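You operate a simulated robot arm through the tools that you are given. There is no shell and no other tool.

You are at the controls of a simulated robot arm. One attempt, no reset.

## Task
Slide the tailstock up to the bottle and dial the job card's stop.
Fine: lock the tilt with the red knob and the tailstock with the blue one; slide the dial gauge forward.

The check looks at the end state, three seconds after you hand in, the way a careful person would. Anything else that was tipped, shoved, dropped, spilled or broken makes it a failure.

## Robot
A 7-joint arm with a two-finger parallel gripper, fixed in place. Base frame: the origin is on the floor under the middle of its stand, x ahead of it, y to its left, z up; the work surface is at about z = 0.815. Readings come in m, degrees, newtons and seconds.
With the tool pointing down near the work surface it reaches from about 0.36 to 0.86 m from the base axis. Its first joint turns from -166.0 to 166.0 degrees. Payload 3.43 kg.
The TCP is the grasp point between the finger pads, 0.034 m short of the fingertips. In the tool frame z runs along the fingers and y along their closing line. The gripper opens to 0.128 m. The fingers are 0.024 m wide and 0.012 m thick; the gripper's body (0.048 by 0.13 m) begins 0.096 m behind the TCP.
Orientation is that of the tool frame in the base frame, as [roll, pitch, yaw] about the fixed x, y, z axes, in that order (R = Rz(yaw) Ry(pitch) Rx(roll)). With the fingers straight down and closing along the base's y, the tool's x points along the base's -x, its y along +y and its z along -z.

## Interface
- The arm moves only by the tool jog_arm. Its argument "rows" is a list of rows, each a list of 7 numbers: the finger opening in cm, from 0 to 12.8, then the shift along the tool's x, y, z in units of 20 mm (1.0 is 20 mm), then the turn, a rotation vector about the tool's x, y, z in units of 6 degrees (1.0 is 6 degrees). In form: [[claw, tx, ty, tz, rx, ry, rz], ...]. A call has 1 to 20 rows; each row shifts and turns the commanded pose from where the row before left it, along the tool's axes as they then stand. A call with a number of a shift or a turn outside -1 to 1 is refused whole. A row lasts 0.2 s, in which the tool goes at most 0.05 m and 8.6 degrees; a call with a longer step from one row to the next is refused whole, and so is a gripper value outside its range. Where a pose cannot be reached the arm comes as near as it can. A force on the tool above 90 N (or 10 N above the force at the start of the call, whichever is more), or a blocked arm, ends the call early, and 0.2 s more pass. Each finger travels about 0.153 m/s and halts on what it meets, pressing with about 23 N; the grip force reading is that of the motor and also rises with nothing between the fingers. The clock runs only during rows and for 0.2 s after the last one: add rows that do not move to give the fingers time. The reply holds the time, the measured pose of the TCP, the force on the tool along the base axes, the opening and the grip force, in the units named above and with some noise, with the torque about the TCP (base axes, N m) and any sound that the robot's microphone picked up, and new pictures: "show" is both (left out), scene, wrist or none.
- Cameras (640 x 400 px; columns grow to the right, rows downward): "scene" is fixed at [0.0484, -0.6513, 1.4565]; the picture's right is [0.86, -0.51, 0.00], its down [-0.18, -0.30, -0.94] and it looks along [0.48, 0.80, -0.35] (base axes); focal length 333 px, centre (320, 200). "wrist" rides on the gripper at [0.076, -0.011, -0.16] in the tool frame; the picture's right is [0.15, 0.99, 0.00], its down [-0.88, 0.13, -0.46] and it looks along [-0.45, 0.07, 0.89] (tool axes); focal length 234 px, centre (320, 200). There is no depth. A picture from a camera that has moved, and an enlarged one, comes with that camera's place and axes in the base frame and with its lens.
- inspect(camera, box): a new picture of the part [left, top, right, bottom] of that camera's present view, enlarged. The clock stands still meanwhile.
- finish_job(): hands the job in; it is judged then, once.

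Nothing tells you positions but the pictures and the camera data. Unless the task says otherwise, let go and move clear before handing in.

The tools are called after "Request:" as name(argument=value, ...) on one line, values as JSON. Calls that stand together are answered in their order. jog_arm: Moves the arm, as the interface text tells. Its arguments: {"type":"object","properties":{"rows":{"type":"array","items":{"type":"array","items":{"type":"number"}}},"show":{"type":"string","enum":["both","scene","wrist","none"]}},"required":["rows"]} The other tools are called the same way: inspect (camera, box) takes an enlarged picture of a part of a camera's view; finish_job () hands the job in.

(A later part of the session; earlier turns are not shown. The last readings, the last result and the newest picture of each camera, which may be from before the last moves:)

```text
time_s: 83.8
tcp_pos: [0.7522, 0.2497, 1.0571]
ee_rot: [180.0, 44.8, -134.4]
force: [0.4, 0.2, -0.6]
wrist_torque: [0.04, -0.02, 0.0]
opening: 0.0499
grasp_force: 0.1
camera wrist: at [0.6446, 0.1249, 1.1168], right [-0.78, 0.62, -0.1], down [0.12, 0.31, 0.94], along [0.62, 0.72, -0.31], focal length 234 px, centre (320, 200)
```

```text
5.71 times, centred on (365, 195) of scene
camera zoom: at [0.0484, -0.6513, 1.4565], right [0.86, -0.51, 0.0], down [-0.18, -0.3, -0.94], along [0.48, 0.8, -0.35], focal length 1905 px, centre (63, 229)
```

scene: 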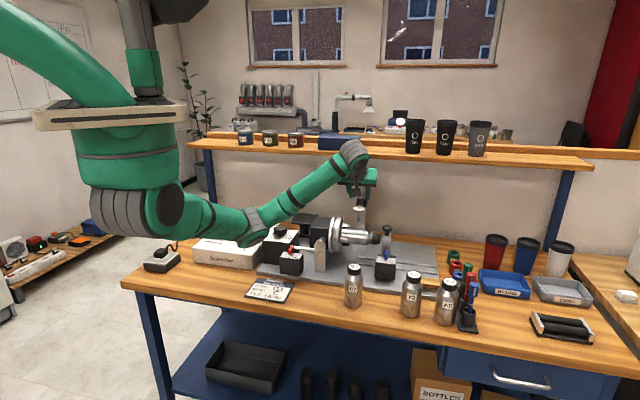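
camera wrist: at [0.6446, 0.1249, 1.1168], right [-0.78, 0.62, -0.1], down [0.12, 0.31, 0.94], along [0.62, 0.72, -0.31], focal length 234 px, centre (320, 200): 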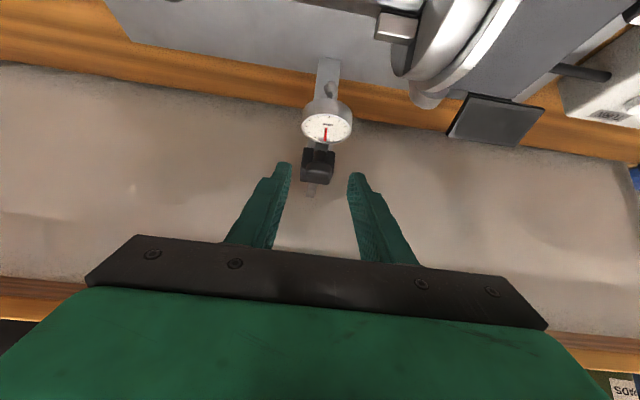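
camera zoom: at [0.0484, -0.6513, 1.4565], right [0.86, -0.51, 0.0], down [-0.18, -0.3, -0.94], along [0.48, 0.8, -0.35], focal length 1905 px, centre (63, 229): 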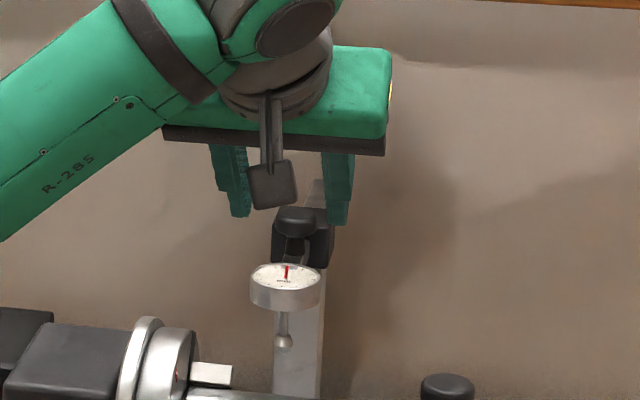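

Request:
jog_arm(rows=[[5, 0, -0.04, 0.4, 0, 0, 0], [5, 0, 0, 0.4, 0, 0, 0], [5, 0, 0, 0.3, 0, 0, 0], [5, 0, 0, 0, 0, 0, 0]])

Request:
inspect(camera="wrist", box=[250, 110, 390, 230])

Request:
inspect(camera="scene", box=[330, 160, 400, 230])

```text
time_s: 84.8
tcp_pos: [0.7632, 0.2604, 1.0415]
ee_rot: [179.9, 44.8, -134.5]
force: [0.0, 0.0, -1.0]
wrist_torque: [0.0, -0.01, 0.02]
opening: 0.0501
grasp_force: 0.0
camera wrist: at [0.6563, 0.1344, 1.101], right [-0.78, 0.62, -0.1], down [0.12, 0.31, 0.94], along [0.62, 0.72, -0.31], focal length 234 px, centre (320, 200)
```

scene: 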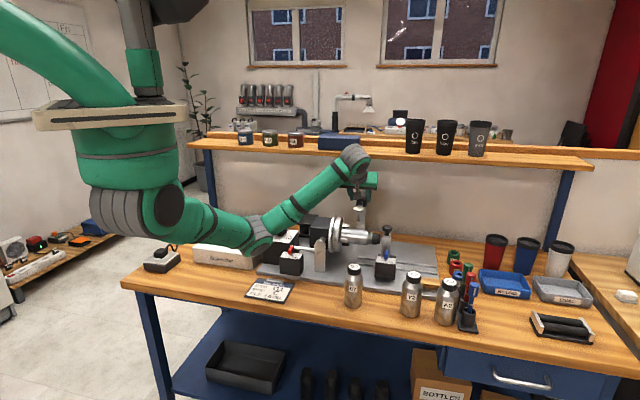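
wrist: 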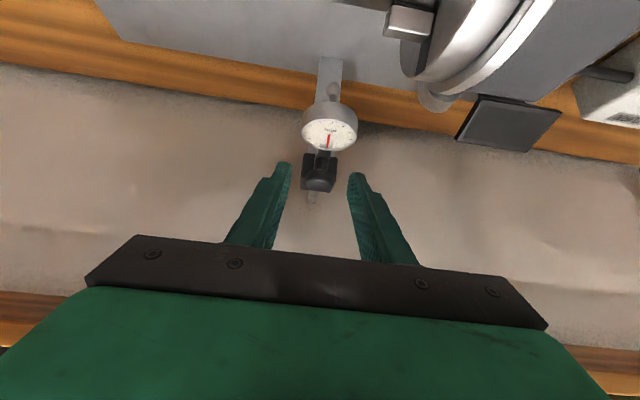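

```text
3.33 times, centred on (320, 170) of wrist
camera zoom: at [0.6563, 0.1344, 1.101], right [-0.78, 0.62, -0.1], down [0.12, 0.31, 0.94], along [0.62, 0.72, -0.31], focal length 781 px, centre (320, 300)
```

zoom: 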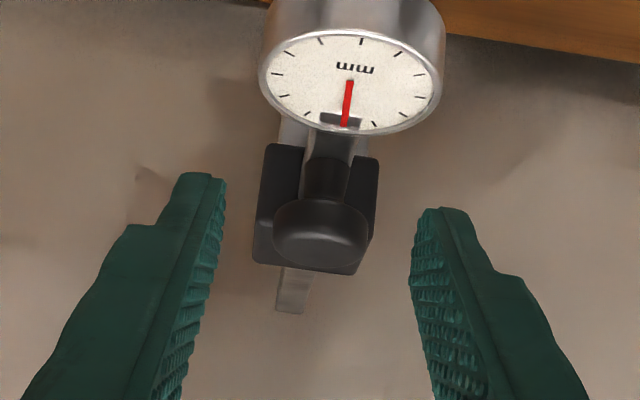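

```text
5.71 times, centred on (365, 195) of scene
camera zoom: at [0.0484, -0.6513, 1.4565], right [0.86, -0.51, 0.0], down [-0.18, -0.3, -0.94], along [0.48, 0.8, -0.35], focal length 1905 px, centre (63, 229)
```

zoom: 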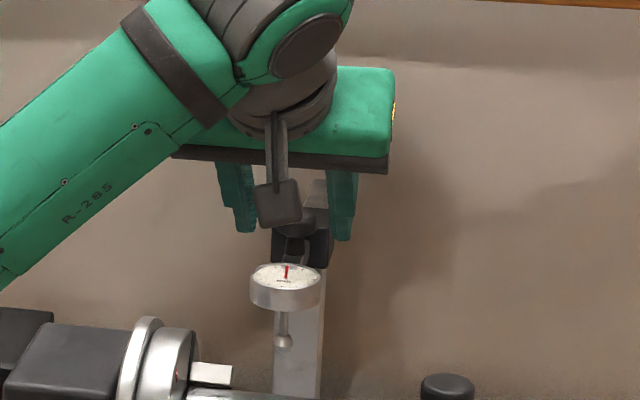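

The knob sits about 7 mm above the finger plane and about 4 cm ahead of the TCP. I'll correct and move in a bit more.

Request:
jog_arm(rows=[[5, -0.35, -0.02, 0, 0, 0, 0], [5, 0, 0, 0.4, 0, 0, 0], [5, 0, 0, 0, 0, 0, 0]])

Request:
inspect(camera="wrist", box=[250, 110, 390, 230])

Request:
inspect(camera="scene", box=[340, 170, 390, 220])

```text
time_s: 85.6
tcp_pos: [0.7724, 0.2672, 1.0388]
ee_rot: [179.9, 44.8, -134.4]
force: [0.1, -0.6, 0.4]
wrist_torque: [0.0, 0.02, -0.02]
opening: 0.0499
grasp_force: 0.1
camera wrist: at [0.6638, 0.1419, 1.0998], right [-0.78, 0.62, -0.1], down [0.12, 0.31, 0.94], along [0.62, 0.72, -0.31], focal length 234 px, centre (320, 200)
```

scene: 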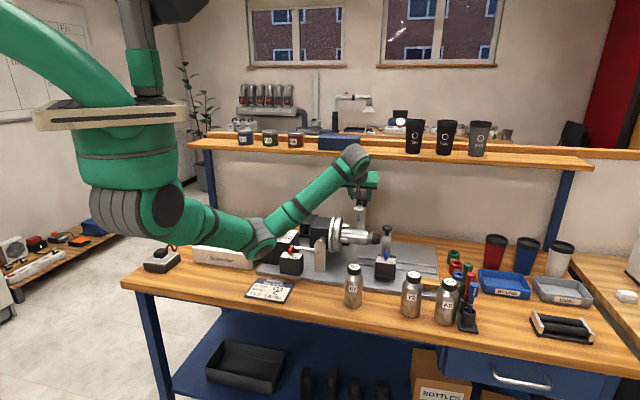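
wrist: 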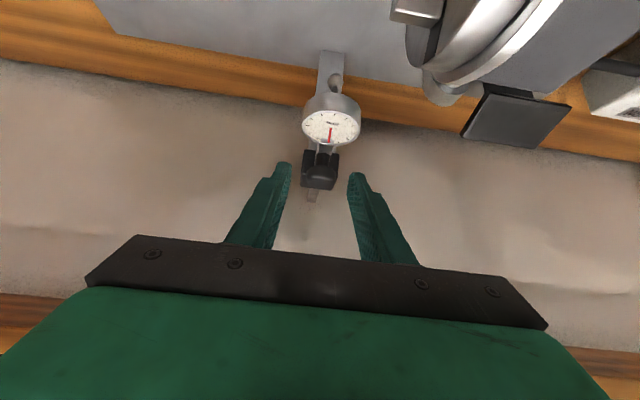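

```text
3.33 times, centred on (320, 170) of wrist
camera zoom: at [0.6638, 0.1419, 1.0998], right [-0.78, 0.62, -0.1], down [0.12, 0.31, 0.94], along [0.62, 0.72, -0.31], focal length 781 px, centre (320, 300)
```

zoom: 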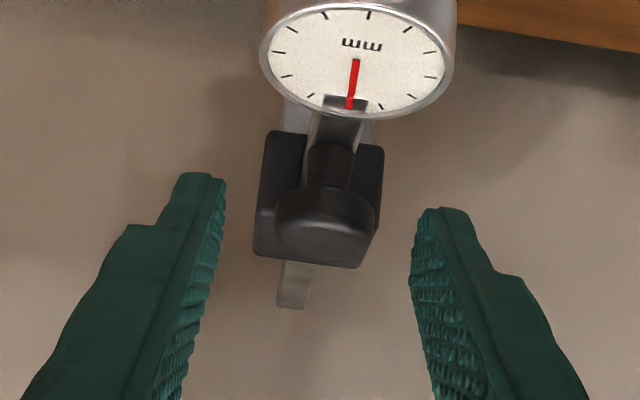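

```text
8.00 times, centred on (365, 195) of scene
camera zoom: at [0.0484, -0.6513, 1.4565], right [0.86, -0.51, 0.0], down [-0.18, -0.3, -0.94], along [0.48, 0.8, -0.35], focal length 2667 px, centre (-40, 240)
```

zoom: 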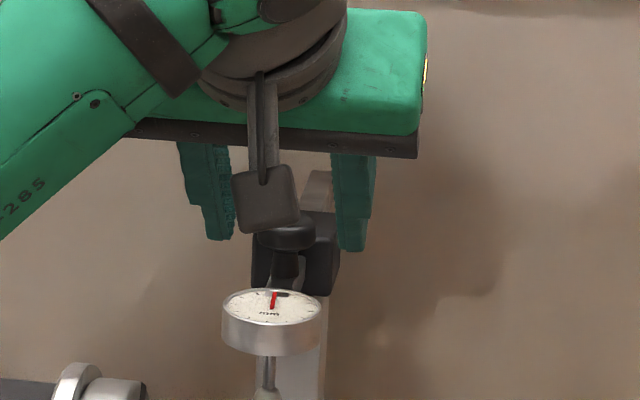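

The knob is between the pads now. I'll nudge 3 mm further in, centre it sideways and close gently.

Request:
jog_arm(rows=[[5, 0.05, 0.08, 0.15, 0, 0, 0], [4.4, 0, 0, 0, 0, 0, 0], [3.8, 0, 0, 0, 0, 0, 0], [3.2, 0, 0, 0, 0, 0, 0], [2.6, 0, 0, 0, 0, 0, 0], [2.0, 0, 0, 0, 0, 0, 0], [2.0, 0, 0, 0, 0, 0, 0]])

Request:
inspect(camera="wrist", box=[250, 110, 390, 230])

Request:
inspect(camera="scene", box=[340, 170, 390, 220])

```text
time_s: 87.2
tcp_pos: [0.772, 0.2685, 1.0375]
ee_rot: [179.9, 45.0, -134.2]
force: [-5.3, -0.1, 5.2]
wrist_torque: [0.12, 0.1, 0.14]
opening: 0.0216
grasp_force: 1.9
camera wrist: at [0.6635, 0.1438, 1.0971], right [-0.78, 0.62, -0.1], down [0.12, 0.31, 0.94], along [0.62, 0.72, -0.31], focal length 234 px, centre (320, 200)
```

scene: 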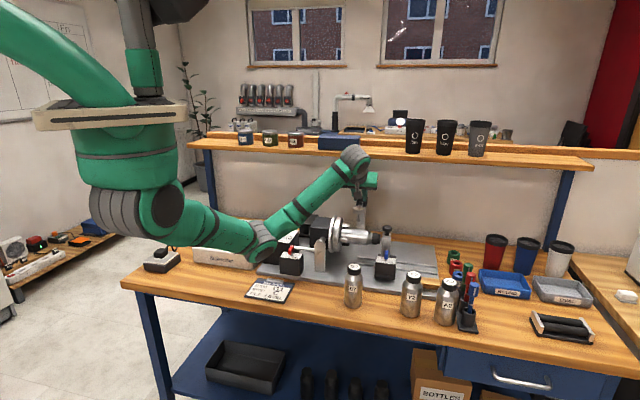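
wrist: 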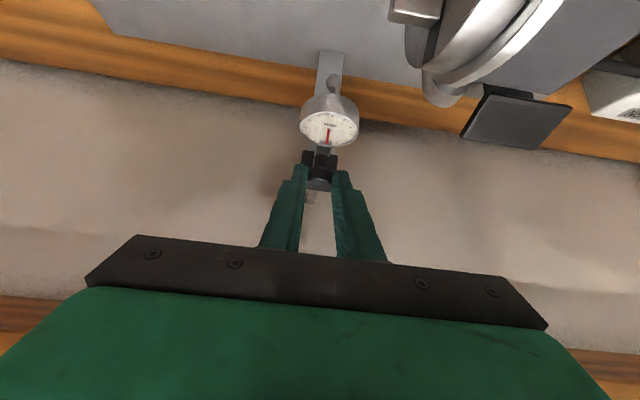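

```text
3.33 times, centred on (320, 170) of wrist
camera zoom: at [0.6635, 0.1438, 1.0971], right [-0.78, 0.62, -0.1], down [0.12, 0.31, 0.94], along [0.62, 0.72, -0.31], focal length 781 px, centre (320, 300)
```

zoom: 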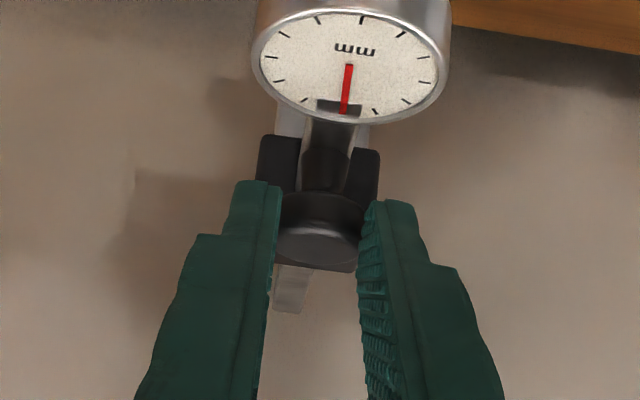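

```text
8.00 times, centred on (365, 195) of scene
camera zoom: at [0.0484, -0.6513, 1.4565], right [0.86, -0.51, 0.0], down [-0.18, -0.3, -0.94], along [0.48, 0.8, -0.35], focal length 2667 px, centre (-40, 240)
```

zoom: 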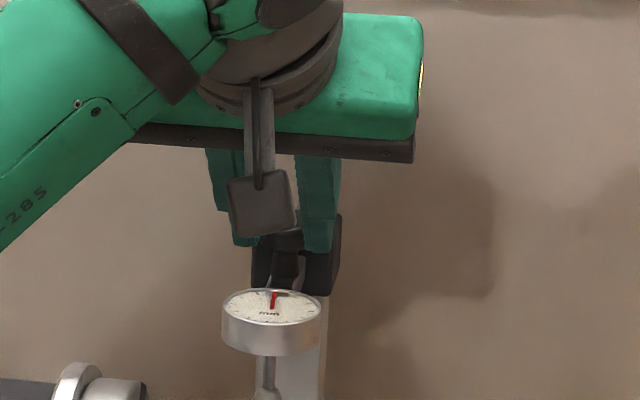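

Request:
jog_arm(rows=[[1.5, 0, 0, 0, 0, 0, 0], [1.5, 0, 0, 0, 0, 0, 0], [1.5, 0, 0, 0, 0, 0, 0]], show="none")

Request:
inspect(camera="wrist", box=[250, 110, 390, 230])

```text
time_s: 88.0
tcp_pos: [0.7721, 0.2677, 1.0413]
ee_rot: [-179.9, 45.1, -134.3]
force: [-21.3, -18.7, 29.8]
wrist_torque: [0.3, 0.15, 0.24]
opening: 0.0158
grasp_force: 0.9
```

```text
3.33 times, centred on (320, 170) of wrist
camera zoom: at [0.6627, 0.1424, 1.0988], right [-0.78, 0.62, -0.11], down [0.11, 0.3, 0.95], along [0.62, 0.72, -0.31], focal length 781 px, centre (320, 300)
```

zoom: 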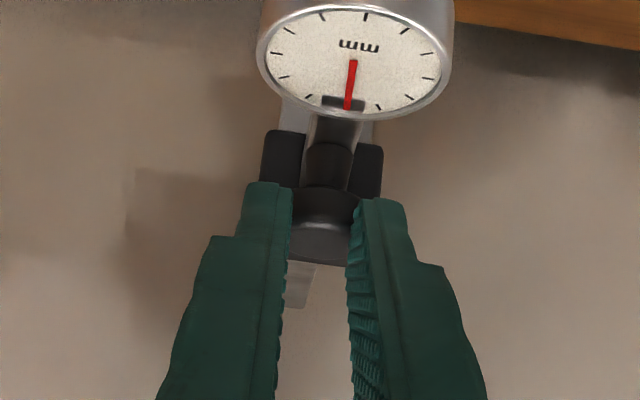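

The pads only caught the front of the round knob and were squeezed back out. I'll open, go about 15 mm deeper and try again.

Request:
jog_arm(rows=[[2.5, 0, 0, 0, 0, 0, 0], [4.2, 0, 0, 0, 0, 0, 0], [4.2, -0.1, 0.03, 0.3, 0, 0, 0], [4.2, 0, 0, 0.3, 0, 0, 0], [4.2, 0, 0, 0, 0, 0, 0]])

Request:
inspect(camera="wrist", box=[250, 110, 390, 230])

Request:
inspect(camera="scene", box=[340, 170, 390, 220])

```text
time_s: 89.2
tcp_pos: [0.778, 0.2767, 1.0297]
ee_rot: [-180.0, 44.9, -134.4]
force: [0.0, 0.5, -0.4]
wrist_torque: [0.01, -0.03, 0.02]
opening: 0.0421
grasp_force: 0.0
camera wrist: at [0.6698, 0.1518, 1.0898], right [-0.78, 0.62, -0.1], down [0.12, 0.31, 0.94], along [0.61, 0.72, -0.31], focal length 234 px, centre (320, 200)
```

scene: 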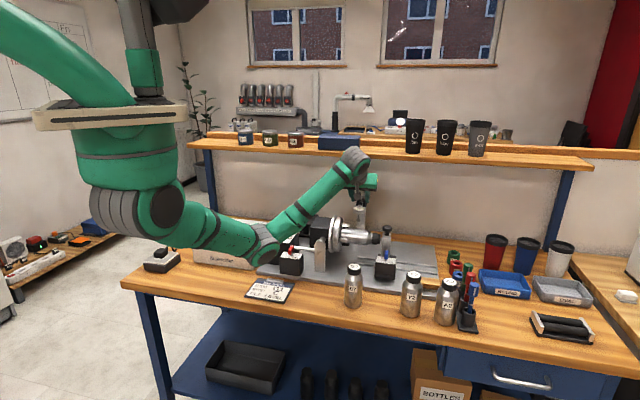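
wrist: 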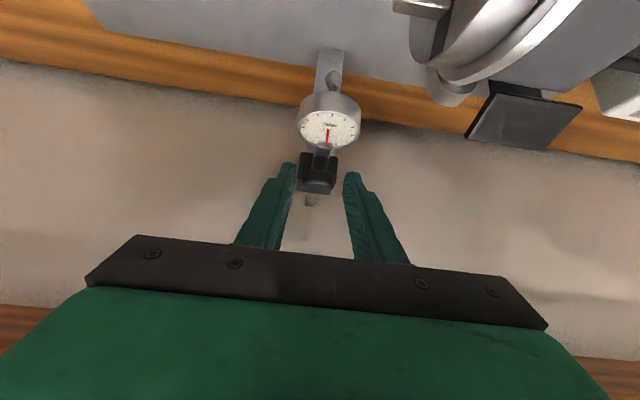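

```text
3.33 times, centred on (320, 170) of wrist
camera zoom: at [0.6698, 0.1518, 1.0898], right [-0.78, 0.62, -0.1], down [0.12, 0.31, 0.94], along [0.61, 0.72, -0.31], focal length 781 px, centre (320, 300)
```

zoom: 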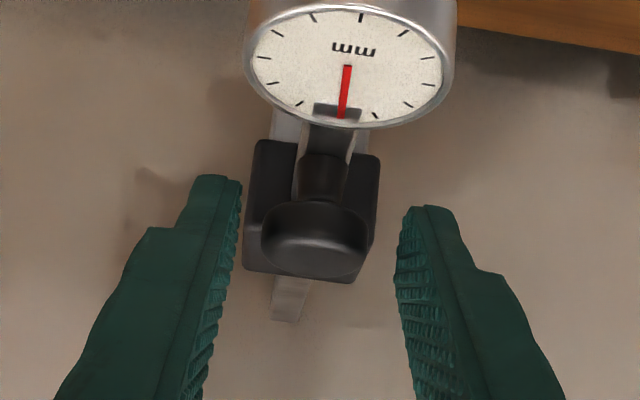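

```text
8.00 times, centred on (365, 195) of scene
camera zoom: at [0.0484, -0.6513, 1.4565], right [0.86, -0.51, 0.0], down [-0.18, -0.3, -0.94], along [0.48, 0.8, -0.35], focal length 2667 px, centre (-40, 240)
```

zoom: 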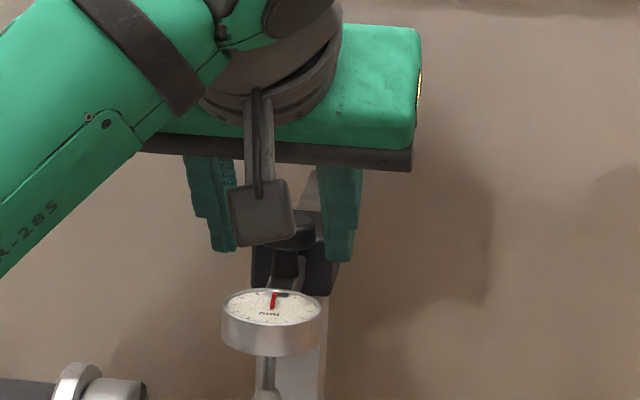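

Request:
jog_arm(rows=[[4.2, -0.05, -0.03, 0.25, 0, 0, 0], [3.6, 0, 0, 0, 0, 0, 0], [3.0, 0, 0, 0, 0, 0, 0], [2.4, 0, 0, 0, 0, 0, 0], [2.0, 0, 0, 0, 0, 0, 0], [2.0, 0, 0, 0, 0, 0, 0]])

Request:
inspect(camera="wrist", box=[250, 110, 390, 230])

Request:
inspect(camera="scene", box=[340, 170, 390, 220])

```text
time_s: 90.6
tcp_pos: [0.7825, 0.2786, 1.0257]
ee_rot: [179.9, 44.9, -134.4]
force: [-0.2, -0.2, 0.7]
wrist_torque: [0.11, -0.05, 0.0]
opening: 0.027
grasp_force: 45.2
camera wrist: at [0.6737, 0.1544, 1.0868], right [-0.78, 0.62, -0.1], down [0.12, 0.31, 0.94], along [0.62, 0.72, -0.31], focal length 234 px, centre (320, 200)
```

scene: 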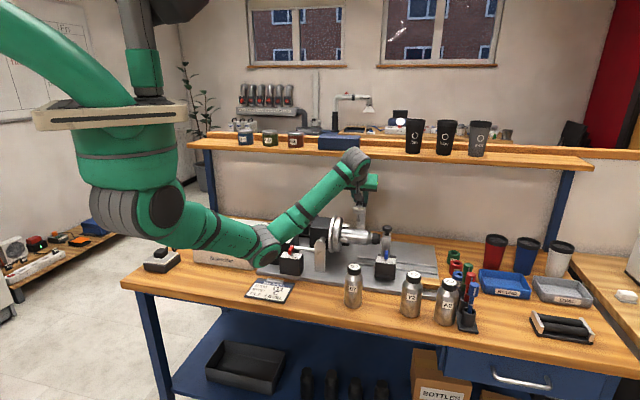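
wrist: 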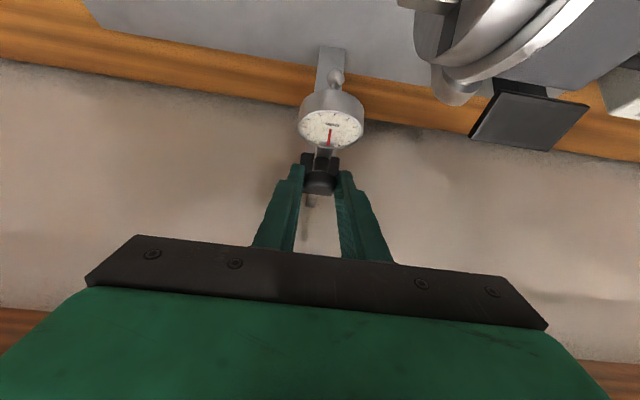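

```text
3.33 times, centred on (320, 170) of wrist
camera zoom: at [0.6737, 0.1544, 1.0868], right [-0.78, 0.62, -0.1], down [0.12, 0.31, 0.94], along [0.62, 0.72, -0.31], focal length 781 px, centre (320, 300)
```

zoom: 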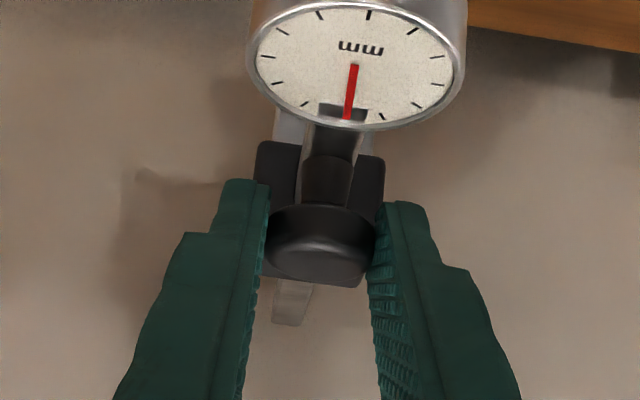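

```text
8.00 times, centred on (365, 195) of scene
camera zoom: at [0.0484, -0.6513, 1.4565], right [0.86, -0.51, 0.0], down [-0.18, -0.3, -0.94], along [0.48, 0.8, -0.35], focal length 2667 px, centre (-40, 240)
```

zoom: 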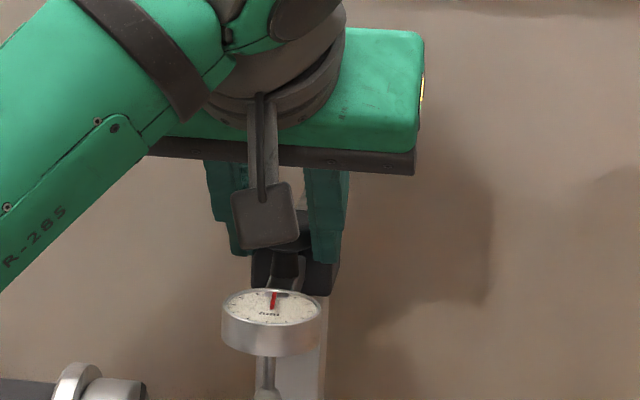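

The knob is gripped at 2.7 cm with no side force. I'll pull the gauge forward 2 cm and check that it slides.

Request:
jog_arm(rows=[[2.0, 0.177, 0, -0.177, 0, 0, 0], [2.0, 0.177, 0.003, -0.177, 0, 0, 0], [2.0, 0.177, 0.003, -0.177, 0, 0, 0], [2.0, 0.177, 0.003, -0.177, 0, 0, 0], [2.0, 0, 0, 0, 0, 0, 0]])

Request:
inspect(camera="scene", box=[320, 170, 400, 250])

Request:
inspect(camera="wrist", box=[230, 40, 430, 230])

```text
time_s: 91.8
tcp_pos: [0.7682, 0.266, 1.0272]
ee_rot: [179.9, 44.9, -134.5]
force: [2.1, -2.0, -7.6]
wrist_torque: [-0.11, 0.06, -0.06]
opening: 0.0269
grasp_force: 45.5
camera wrist: at [0.6599, 0.1406, 1.0871], right [-0.78, 0.62, -0.1], down [0.12, 0.31, 0.94], along [0.61, 0.72, -0.31], focal length 234 px, centre (320, 200)
```

scene: 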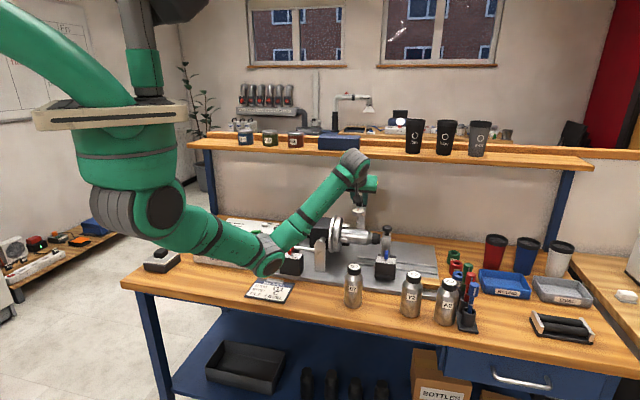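
wrist: 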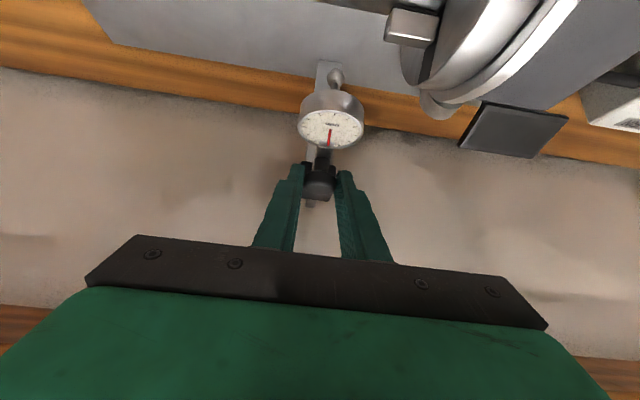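

```text
5.00 times, centred on (360, 210) of scene
camera zoom: at [0.0484, -0.6513, 1.4565], right [0.86, -0.51, 0.0], down [-0.18, -0.3, -0.94], along [0.48, 0.8, -0.35], focal length 1667 px, centre (120, 150)
```

zoom: 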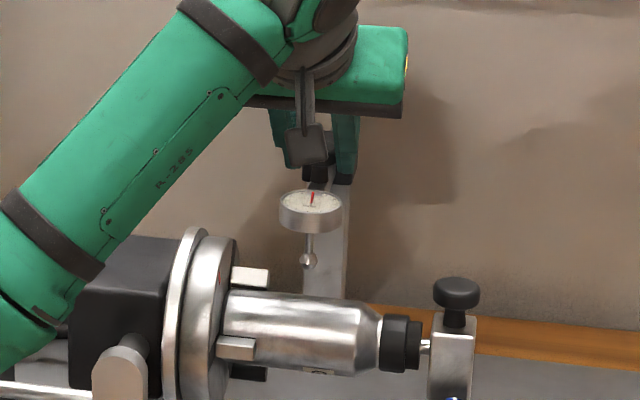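

```text
2.11 times, centred on (330, 135) of wrist
camera zoom: at [0.6599, 0.1406, 1.0871], right [-0.78, 0.62, -0.1], down [0.12, 0.31, 0.94], along [0.61, 0.72, -0.31], focal length 493 px, centre (299, 337)
```

zoom: 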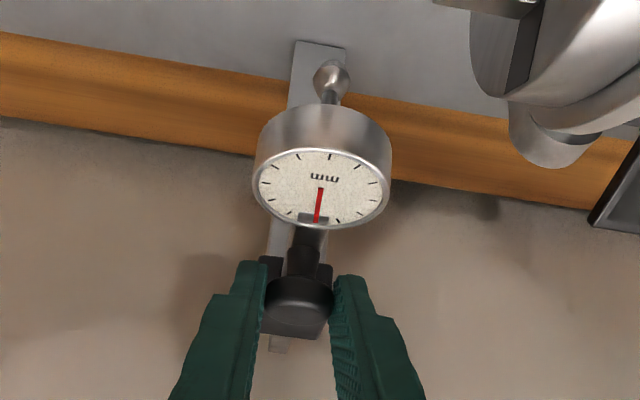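

The gauge slides freely forward. I'll continue in small steps, watching the probe near the bottle and the elbow near the bench edge.

Request:
jog_arm(rows=[[2.0, 0.177, 0.004, -0.177, 0, 0, 0], [2.0, 0.177, 0.004, -0.177, 0, 0, 0], [2.0, 0.177, 0.004, -0.177, 0, 0, 0], [2.0, 0.177, 0.004, -0.177, 0, 0, 0], [2.0, 0, 0, 0, 0, 0, 0]])

Request:
inspect(camera="scene", box=[320, 170, 400, 250])

Request:
inspect(camera="wrist", box=[230, 40, 430, 230])

```text
time_s: 93.0
tcp_pos: [0.7549, 0.2519, 1.0269]
ee_rot: [-180.0, 44.9, -134.5]
force: [3.6, -2.7, -9.2]
wrist_torque: [-0.14, 0.07, -0.09]
opening: 0.027
grasp_force: 44.6
camera wrist: at [0.6453, 0.1262, 1.0869], right [-0.78, 0.62, -0.1], down [0.12, 0.31, 0.94], along [0.62, 0.72, -0.31], focal length 234 px, centre (320, 200)
```

scene: 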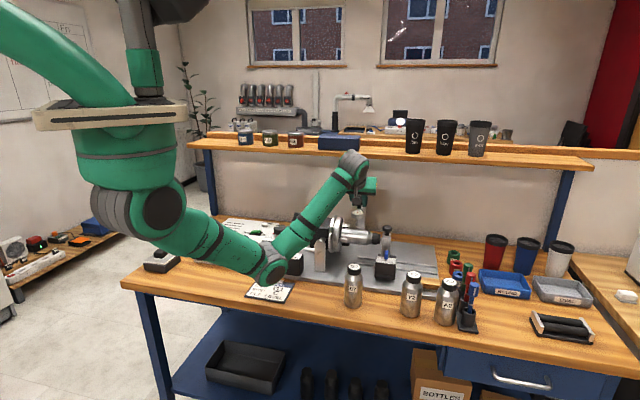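
wrist: 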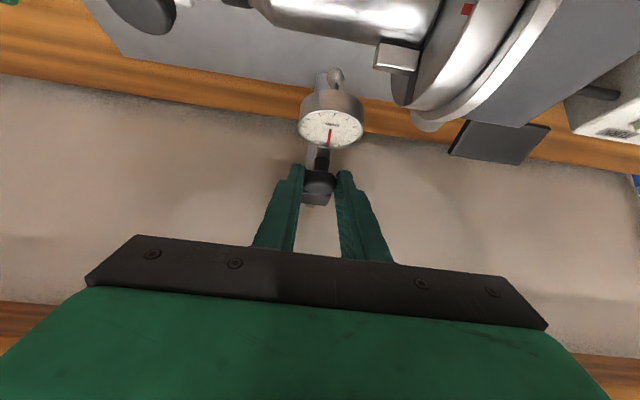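

```text
5.00 times, centred on (360, 210) of scene
camera zoom: at [0.0484, -0.6513, 1.4565], right [0.86, -0.51, 0.0], down [-0.18, -0.3, -0.94], along [0.48, 0.8, -0.35], focal length 1667 px, centre (120, 150)
```

zoom: 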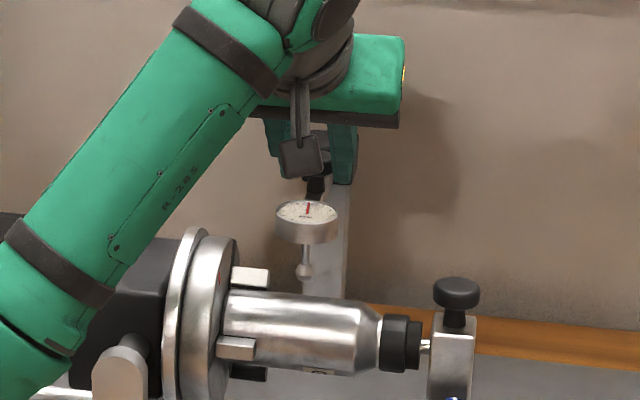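

```text
2.11 times, centred on (330, 135) of wrist
camera zoom: at [0.6453, 0.1262, 1.0869], right [-0.78, 0.62, -0.1], down [0.12, 0.31, 0.94], along [0.62, 0.72, -0.31], focal length 493 px, centre (299, 337)
```

zoom: 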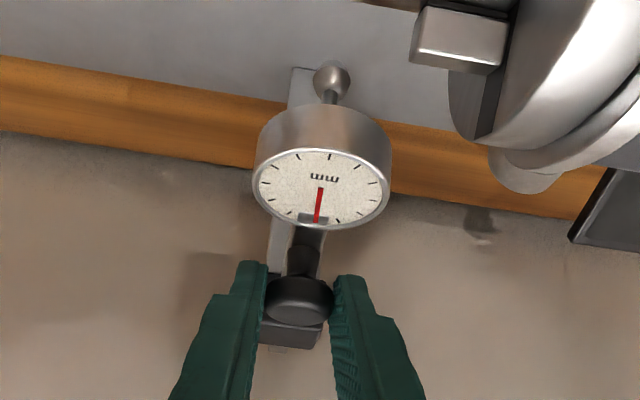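

Request:
jog_arm(rows=[[2.0, 0.177, 0.004, -0.177, 0, 0, 0], [2.0, 0.177, 0.004, -0.177, 0, 0, 0], [2.0, 0.1, 0.002, -0.1, 0, 0, 0], [2.0, 0, 0, 0, 0, 0, 0]])

Request:
inspect(camera="scene", box=[330, 190, 390, 250])

Request:
inspect(camera="wrist", box=[230, 20, 430, 210])

```text
time_s: 94.0
tcp_pos: [0.7444, 0.2423, 1.027]
ee_rot: [179.9, 44.8, -134.5]
force: [8.1, -8.5, -11.8]
wrist_torque: [-0.51, 0.16, -0.21]
opening: 0.0271
grasp_force: 45.1
camera wrist: at [0.636, 0.117, 1.087], right [-0.78, 0.62, -0.1], down [0.12, 0.31, 0.94], along [0.62, 0.72, -0.31], focal length 234 px, centre (320, 200)
```

scene: 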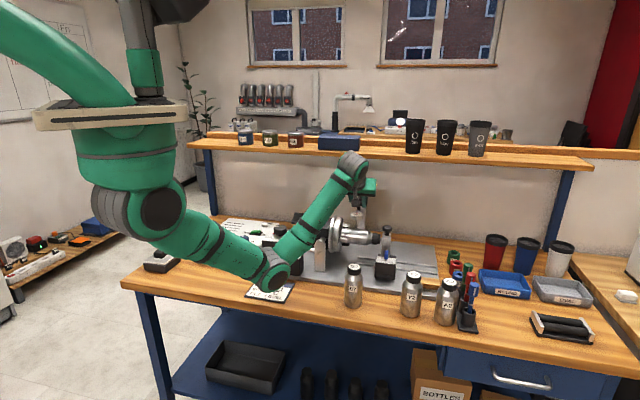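
wrist: 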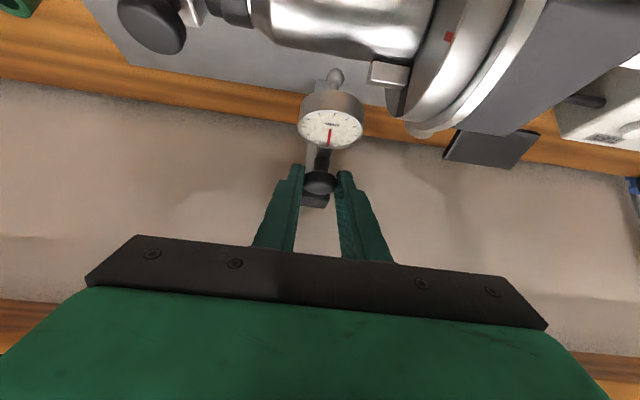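

```text
6.67 times, centred on (360, 220) of scene
camera zoom: at [0.0484, -0.6513, 1.4565], right [0.86, -0.51, 0.0], down [-0.18, -0.3, -0.94], along [0.48, 0.8, -0.35], focal length 2222 px, centre (53, 67)
```

zoom: 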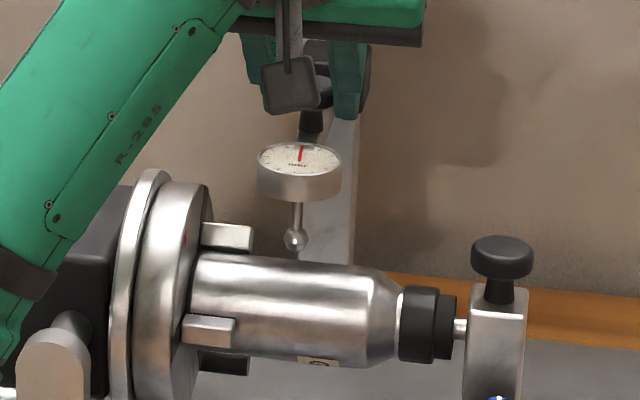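

```text
2.11 times, centred on (330, 115) of wrist
camera zoom: at [0.636, 0.117, 1.087], right [-0.78, 0.62, -0.1], down [0.12, 0.31, 0.94], along [0.62, 0.72, -0.31], focal length 493 px, centre (299, 379)
```

zoom: 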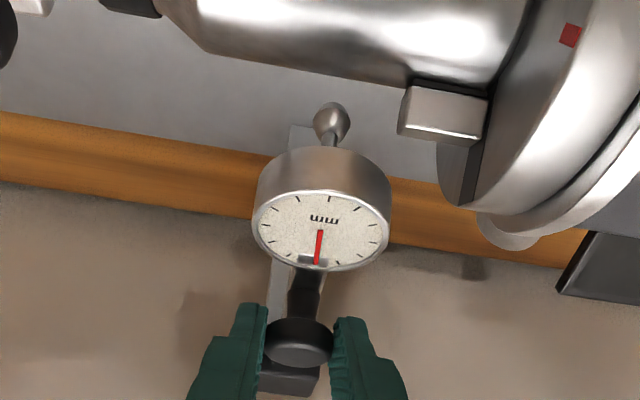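

Request:
jog_arm(rows=[[2.0, 0.12, -0.03, -0.08, 0, 0, 0], [2.0, 0.14, 0.002, -0.14, 0, 0, 0], [2.0, 0, 0, 0, 0, 0, 0]])

Request:
inspect(camera="scene", box=[330, 190, 390, 250])

Request:
inspect(camera="wrist", box=[230, 20, 430, 210])

```text
time_s: 94.8
tcp_pos: [0.74, 0.2374, 1.0266]
ee_rot: [179.9, 44.9, -134.4]
force: [6.6, -5.0, -12.1]
wrist_torque: [-0.08, -0.06, -0.14]
opening: 0.027
grasp_force: 45.2
camera wrist: at [0.6321, 0.1126, 1.0869], right [-0.78, 0.62, -0.1], down [0.12, 0.31, 0.94], along [0.61, 0.72, -0.31], focal length 234 px, centre (320, 200)
```

scene: 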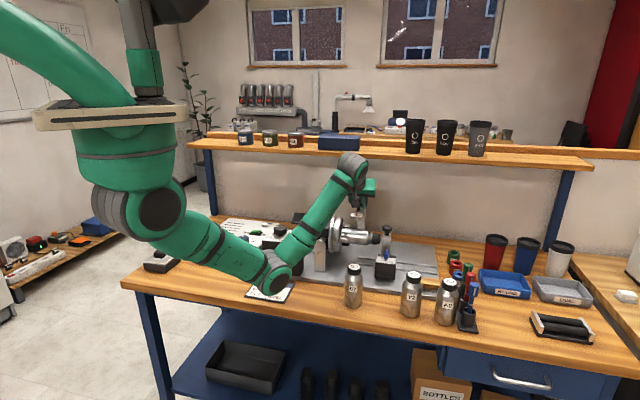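
wrist: 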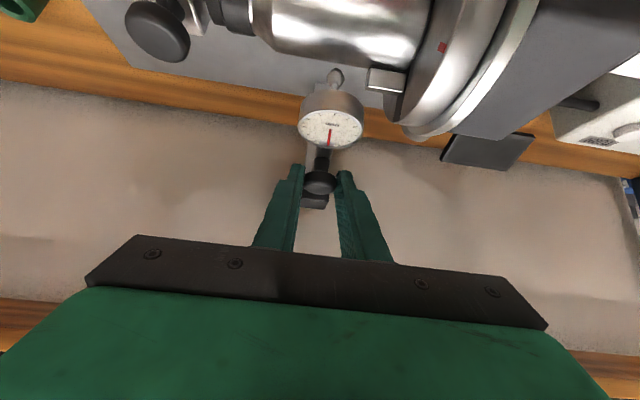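

```text
6.67 times, centred on (360, 220) of scene
camera zoom: at [0.0484, -0.6513, 1.4565], right [0.86, -0.51, 0.0], down [-0.18, -0.3, -0.94], along [0.48, 0.8, -0.35], focal length 2222 px, centre (53, 67)
```

zoom: 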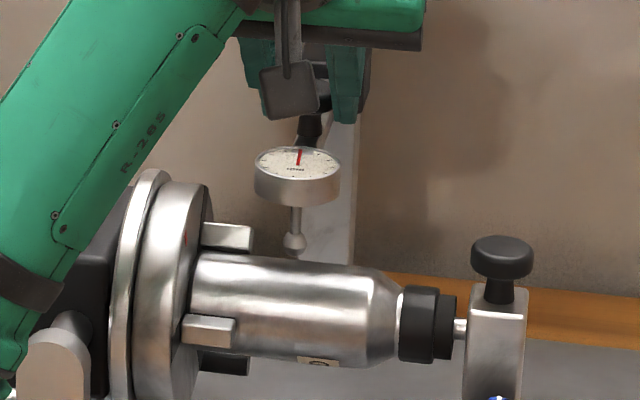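

```text
2.11 times, centred on (330, 115) of wrist
camera zoom: at [0.6321, 0.1126, 1.0869], right [-0.78, 0.62, -0.1], down [0.12, 0.31, 0.94], along [0.61, 0.72, -0.31], focal length 493 px, centre (299, 379)
```

zoom: 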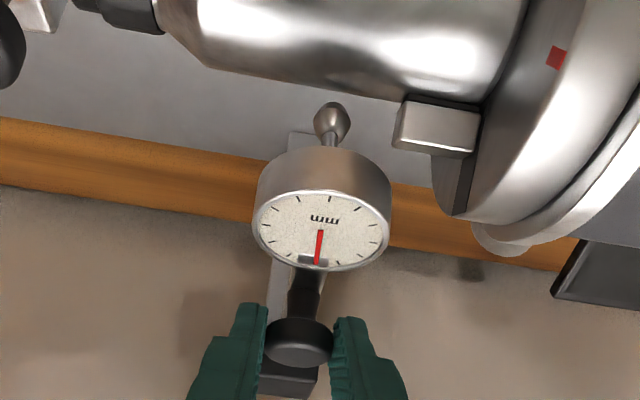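

Request:
inspect(camera="scene", box=[200, 220, 340, 320])

```text
4.00 times, centred on (270, 270) of scene
camera zoom: at [0.0484, -0.6513, 1.4565], right [0.86, -0.51, 0.0], down [-0.18, -0.3, -0.94], along [0.48, 0.8, -0.35], focal length 1334 px, centre (520, -80)
```

zoom: 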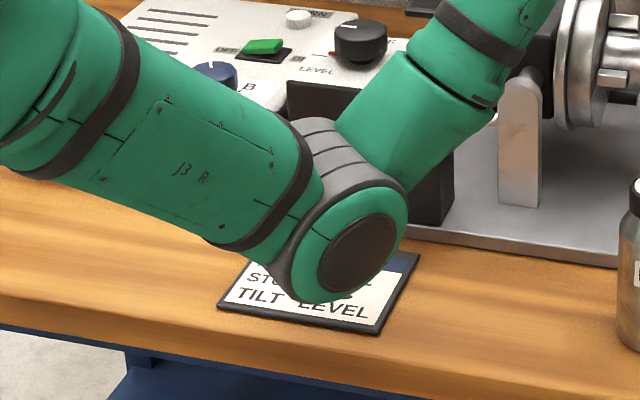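

The elbow still has about 9 cm of clearance over the bench. I'll continue the pull in small steps.

Request:
jog_arm(rows=[[2.0, 0.14, -0.02, -0.1, 0, 0, 0], [2.0, 0.14, 0.002, -0.14, 0, 0, 0], [2.0, 0, 0, 0, 0, 0, 0]], show="none")

Request:
inspect(camera="scene", box=[330, 190, 390, 250])

Request:
inspect(camera="wrist", box=[230, 20, 430, 210])

```text
time_s: 95.6
tcp_pos: [0.735, 0.2336, 1.0269]
ee_rot: [-179.8, 45.0, -134.3]
force: [5.0, -1.7, -3.1]
wrist_torque: [0.07, -0.25, 0.02]
opening: 0.0272
grasp_force: 45.2
```

```text
6.67 times, centred on (360, 220) of scene
camera zoom: at [0.0484, -0.6513, 1.4565], right [0.86, -0.51, 0.0], down [-0.18, -0.3, -0.94], along [0.48, 0.8, -0.35], focal length 2222 px, centre (53, 67)
```

zoom: 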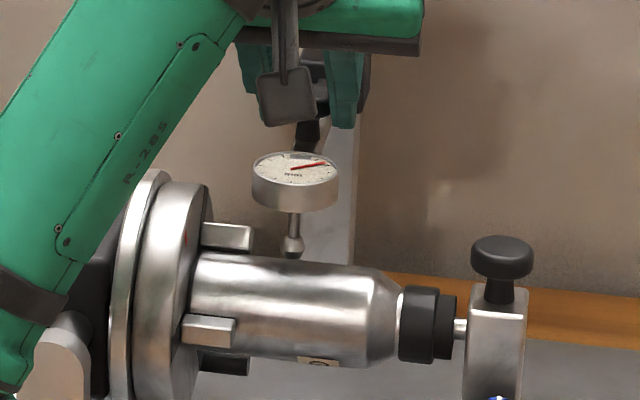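

```text
2.11 times, centred on (330, 115) of wrist
camera zoom: at [0.6266, 0.1073, 1.0867], right [-0.78, 0.62, -0.1], down [0.12, 0.31, 0.94], along [0.62, 0.72, -0.31], focal length 493 px, centre (299, 379)
```

zoom: 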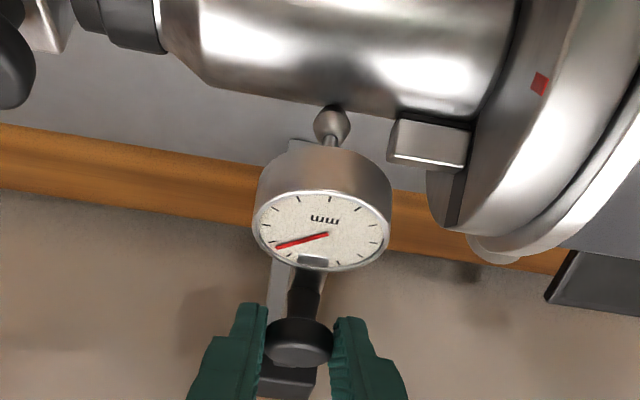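

The gauge needle moved, so the probe has reached the bottle. The force is low and I'll creep on to find where the slide ends.

Request:
jog_arm(rows=[[2.0, 0.1, -0.01, -0.1, 0, 0, 0], [2.0, 0, 0, 0, 0, 0, 0]], show="none")

Request:
inspect(camera="wrist", box=[230, 20, 430, 210])

Request:
inspect(camera="scene", box=[330, 190, 390, 250])

```text
time_s: 96.2
tcp_pos: [0.7331, 0.2304, 1.0268]
ee_rot: [-180.0, 45.0, -134.3]
force: [2.4, 1.5, -1.2]
wrist_torque: [0.26, -0.19, 0.05]
opening: 0.0268
grasp_force: 45.0
```

```text
2.11 times, centred on (330, 115) of wrist
camera zoom: at [0.6246, 0.105, 1.0868], right [-0.78, 0.62, -0.1], down [0.12, 0.31, 0.94], along [0.61, 0.72, -0.31], focal length 493 px, centre (299, 379)
```

zoom: 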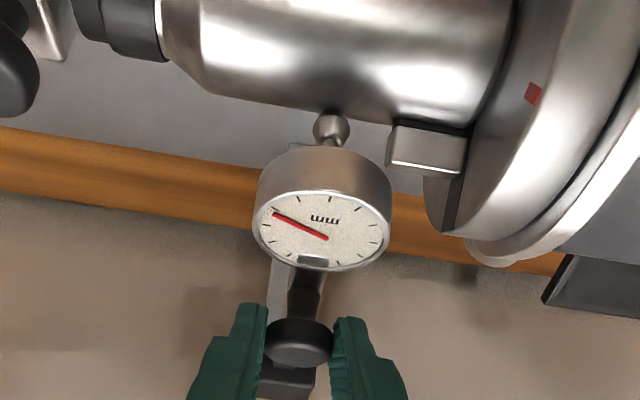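

```text
6.67 times, centred on (360, 220) of scene
camera zoom: at [0.0484, -0.6513, 1.4565], right [0.86, -0.51, 0.0], down [-0.18, -0.3, -0.94], along [0.48, 0.8, -0.35], focal length 2222 px, centre (53, 67)
```

zoom: 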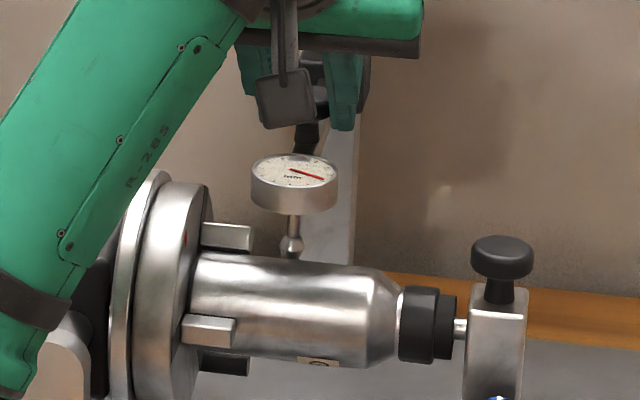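

Request:
jog_arm(rows=[[2.0, 0.14, -0.01, -0.14, 0, 0, 0], [2.0, 0.14, -0.01, -0.14, 0, 0, 0], [2.0, 0, 0, 0, 0, 0, 0]], show="none")

Request:
inspect(camera="wrist", box=[230, 20, 430, 210])

Request:
inspect(camera="scene", box=[330, 190, 390, 250])

```text
time_s: 97.0
tcp_pos: [0.7281, 0.224, 1.0265]
ee_rot: [180.0, 44.9, -134.2]
force: [-7.2, 9.4, 0.7]
wrist_torque: [0.04, 0.22, 0.29]
opening: 0.0271
grasp_force: 45.2
```

```text
2.11 times, centred on (330, 115) of wrist
camera zoom: at [0.6192, 0.0992, 1.087], right [-0.78, 0.62, -0.1], down [0.12, 0.31, 0.94], along [0.61, 0.73, -0.31], focal length 493 px, centre (299, 379)
```

zoom: 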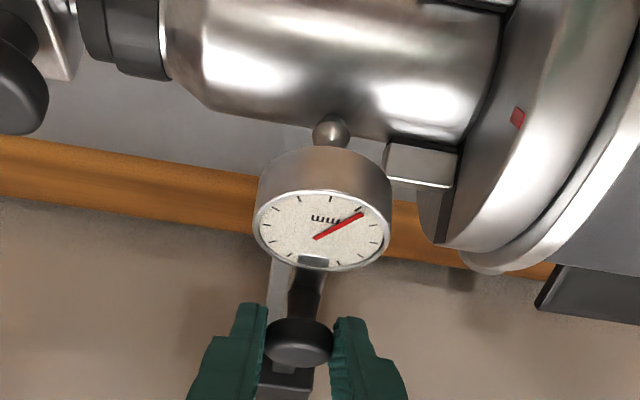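

```text
6.67 times, centred on (360, 220) of scene
camera zoom: at [0.0484, -0.6513, 1.4565], right [0.86, -0.51, 0.0], down [-0.18, -0.3, -0.94], along [0.48, 0.8, -0.35], focal length 2222 px, centre (53, 67)
```

zoom: 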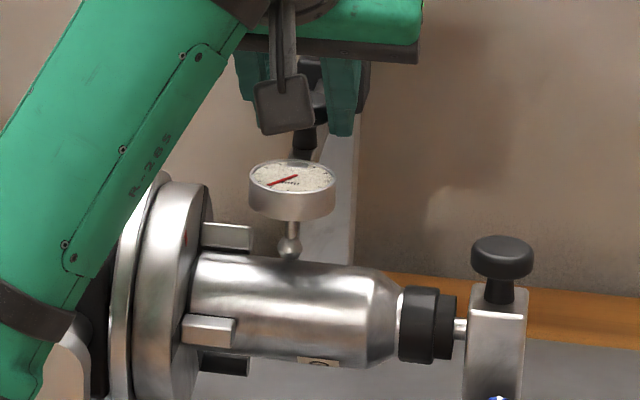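

Request:
jog_arm(rows=[[2.0, 0.12, 0.03, -0.12, 0, 0, 0], [2.0, 0.12, 0.01, -0.12, 0, 0, 0], [2.0, 0, 0, 0, 0, 0, 0]], show="none")

Request:
inspect(camera="wrist", box=[230, 20, 430, 210])

Request:
inspect(camera="scene", box=[330, 190, 390, 250])

```text
time_s: 97.8
tcp_pos: [0.724, 0.2197, 1.0272]
ee_rot: [-180.0, 45.1, -134.4]
force: [-9.1, 9.6, 3.8]
wrist_torque: [0.24, 0.19, 0.22]
opening: 0.0269
grasp_force: 45.2
```

```text
2.11 times, centred on (330, 115) of wrist
camera zoom: at [0.6143, 0.0948, 1.0869], right [-0.78, 0.62, -0.1], down [0.12, 0.31, 0.94], along [0.62, 0.72, -0.31], focal length 493 px, centre (299, 379)
```

zoom: 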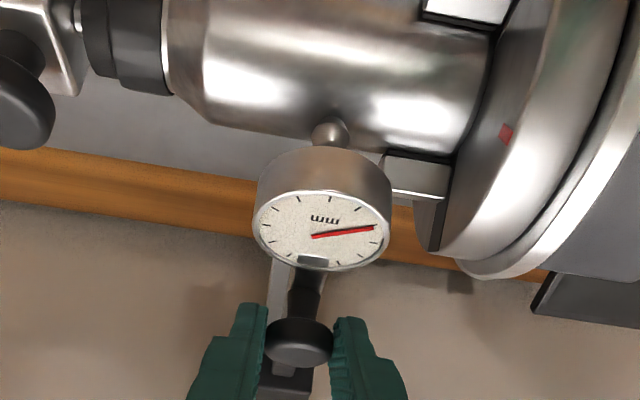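

```text
6.67 times, centred on (360, 220) of scene
camera zoom: at [0.0484, -0.6513, 1.4565], right [0.86, -0.51, 0.0], down [-0.18, -0.3, -0.94], along [0.48, 0.8, -0.35], focal length 2222 px, centre (53, 67)
```

zoom: 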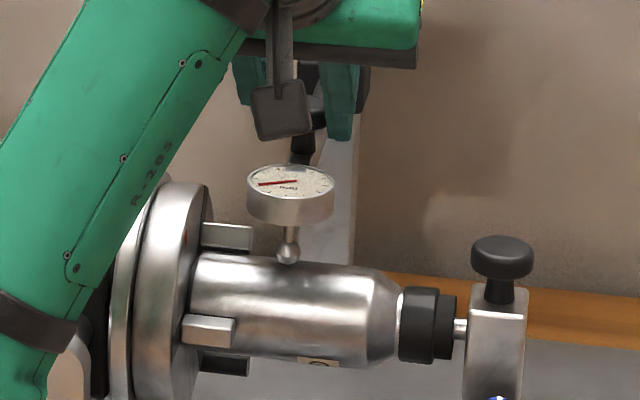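

Request:
jog_arm(rows=[[2.0, 0.1, 0.03, -0.1, 0, 0, 0], [2.0, 0.1, 0.01, -0.1, 0, 0, 0], [2.0, 0, 0, 0, 0, 0, 0]], show="none")

Request:
inspect(camera="wrist", box=[230, 20, 430, 210])

Request:
inspect(camera="scene", box=[330, 190, 390, 250])

```text
time_s: 98.6
tcp_pos: [0.7189, 0.2159, 1.0265]
ee_rot: [179.9, 45.0, -134.3]
force: [27.7, 26.6, 0.2]
wrist_torque: [0.56, -0.6, 0.0]
opening: 0.0269
grasp_force: 45.3
```

```text
2.11 times, centred on (330, 115) of wrist
camera zoom: at [0.6112, 0.0918, 1.0867], right [-0.78, 0.62, -0.1], down [0.12, 0.31, 0.94], along [0.62, 0.72, -0.31], focal length 493 px, centre (299, 379)
```

zoom: 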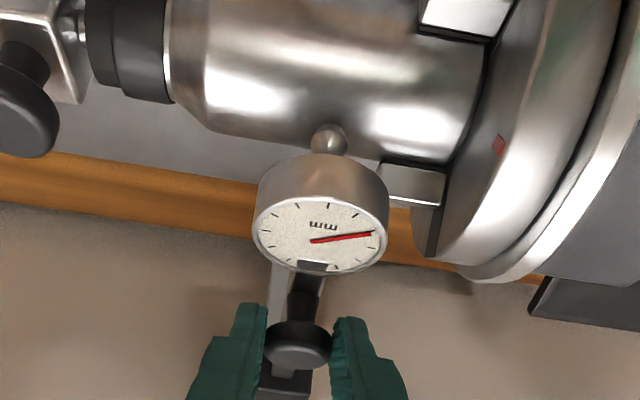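

```text
6.67 times, centred on (360, 220) of scene
camera zoom: at [0.0484, -0.6513, 1.4565], right [0.86, -0.51, 0.0], down [-0.18, -0.3, -0.94], along [0.48, 0.8, -0.35], focal length 2222 px, centre (53, 67)
```

zoom: 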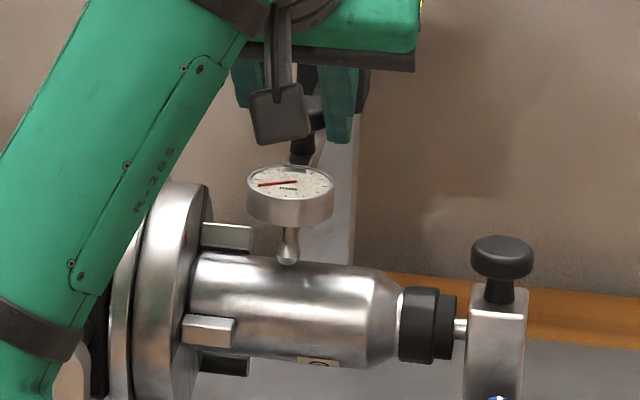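

A 38 N reaction along the slide: the gauge is at its forward stop, with the probe resting on the crown of the bottle. I'll ease off, open and lift away.

Request:
jog_arm(rows=[[2.0, -0.05, 0, 0.05, 0, 0, 0], [2.0, 0, 0, 0, 0, 0, 0]], show="none")

```text
time_s: 99.2
tcp_pos: [0.7211, 0.2169, 1.0271]
ee_rot: [-179.9, 45.1, -134.4]
force: [9.2, 16.0, 9.1]
wrist_torque: [0.55, -0.33, 0.14]
opening: 0.027
grasp_force: 45.4
```

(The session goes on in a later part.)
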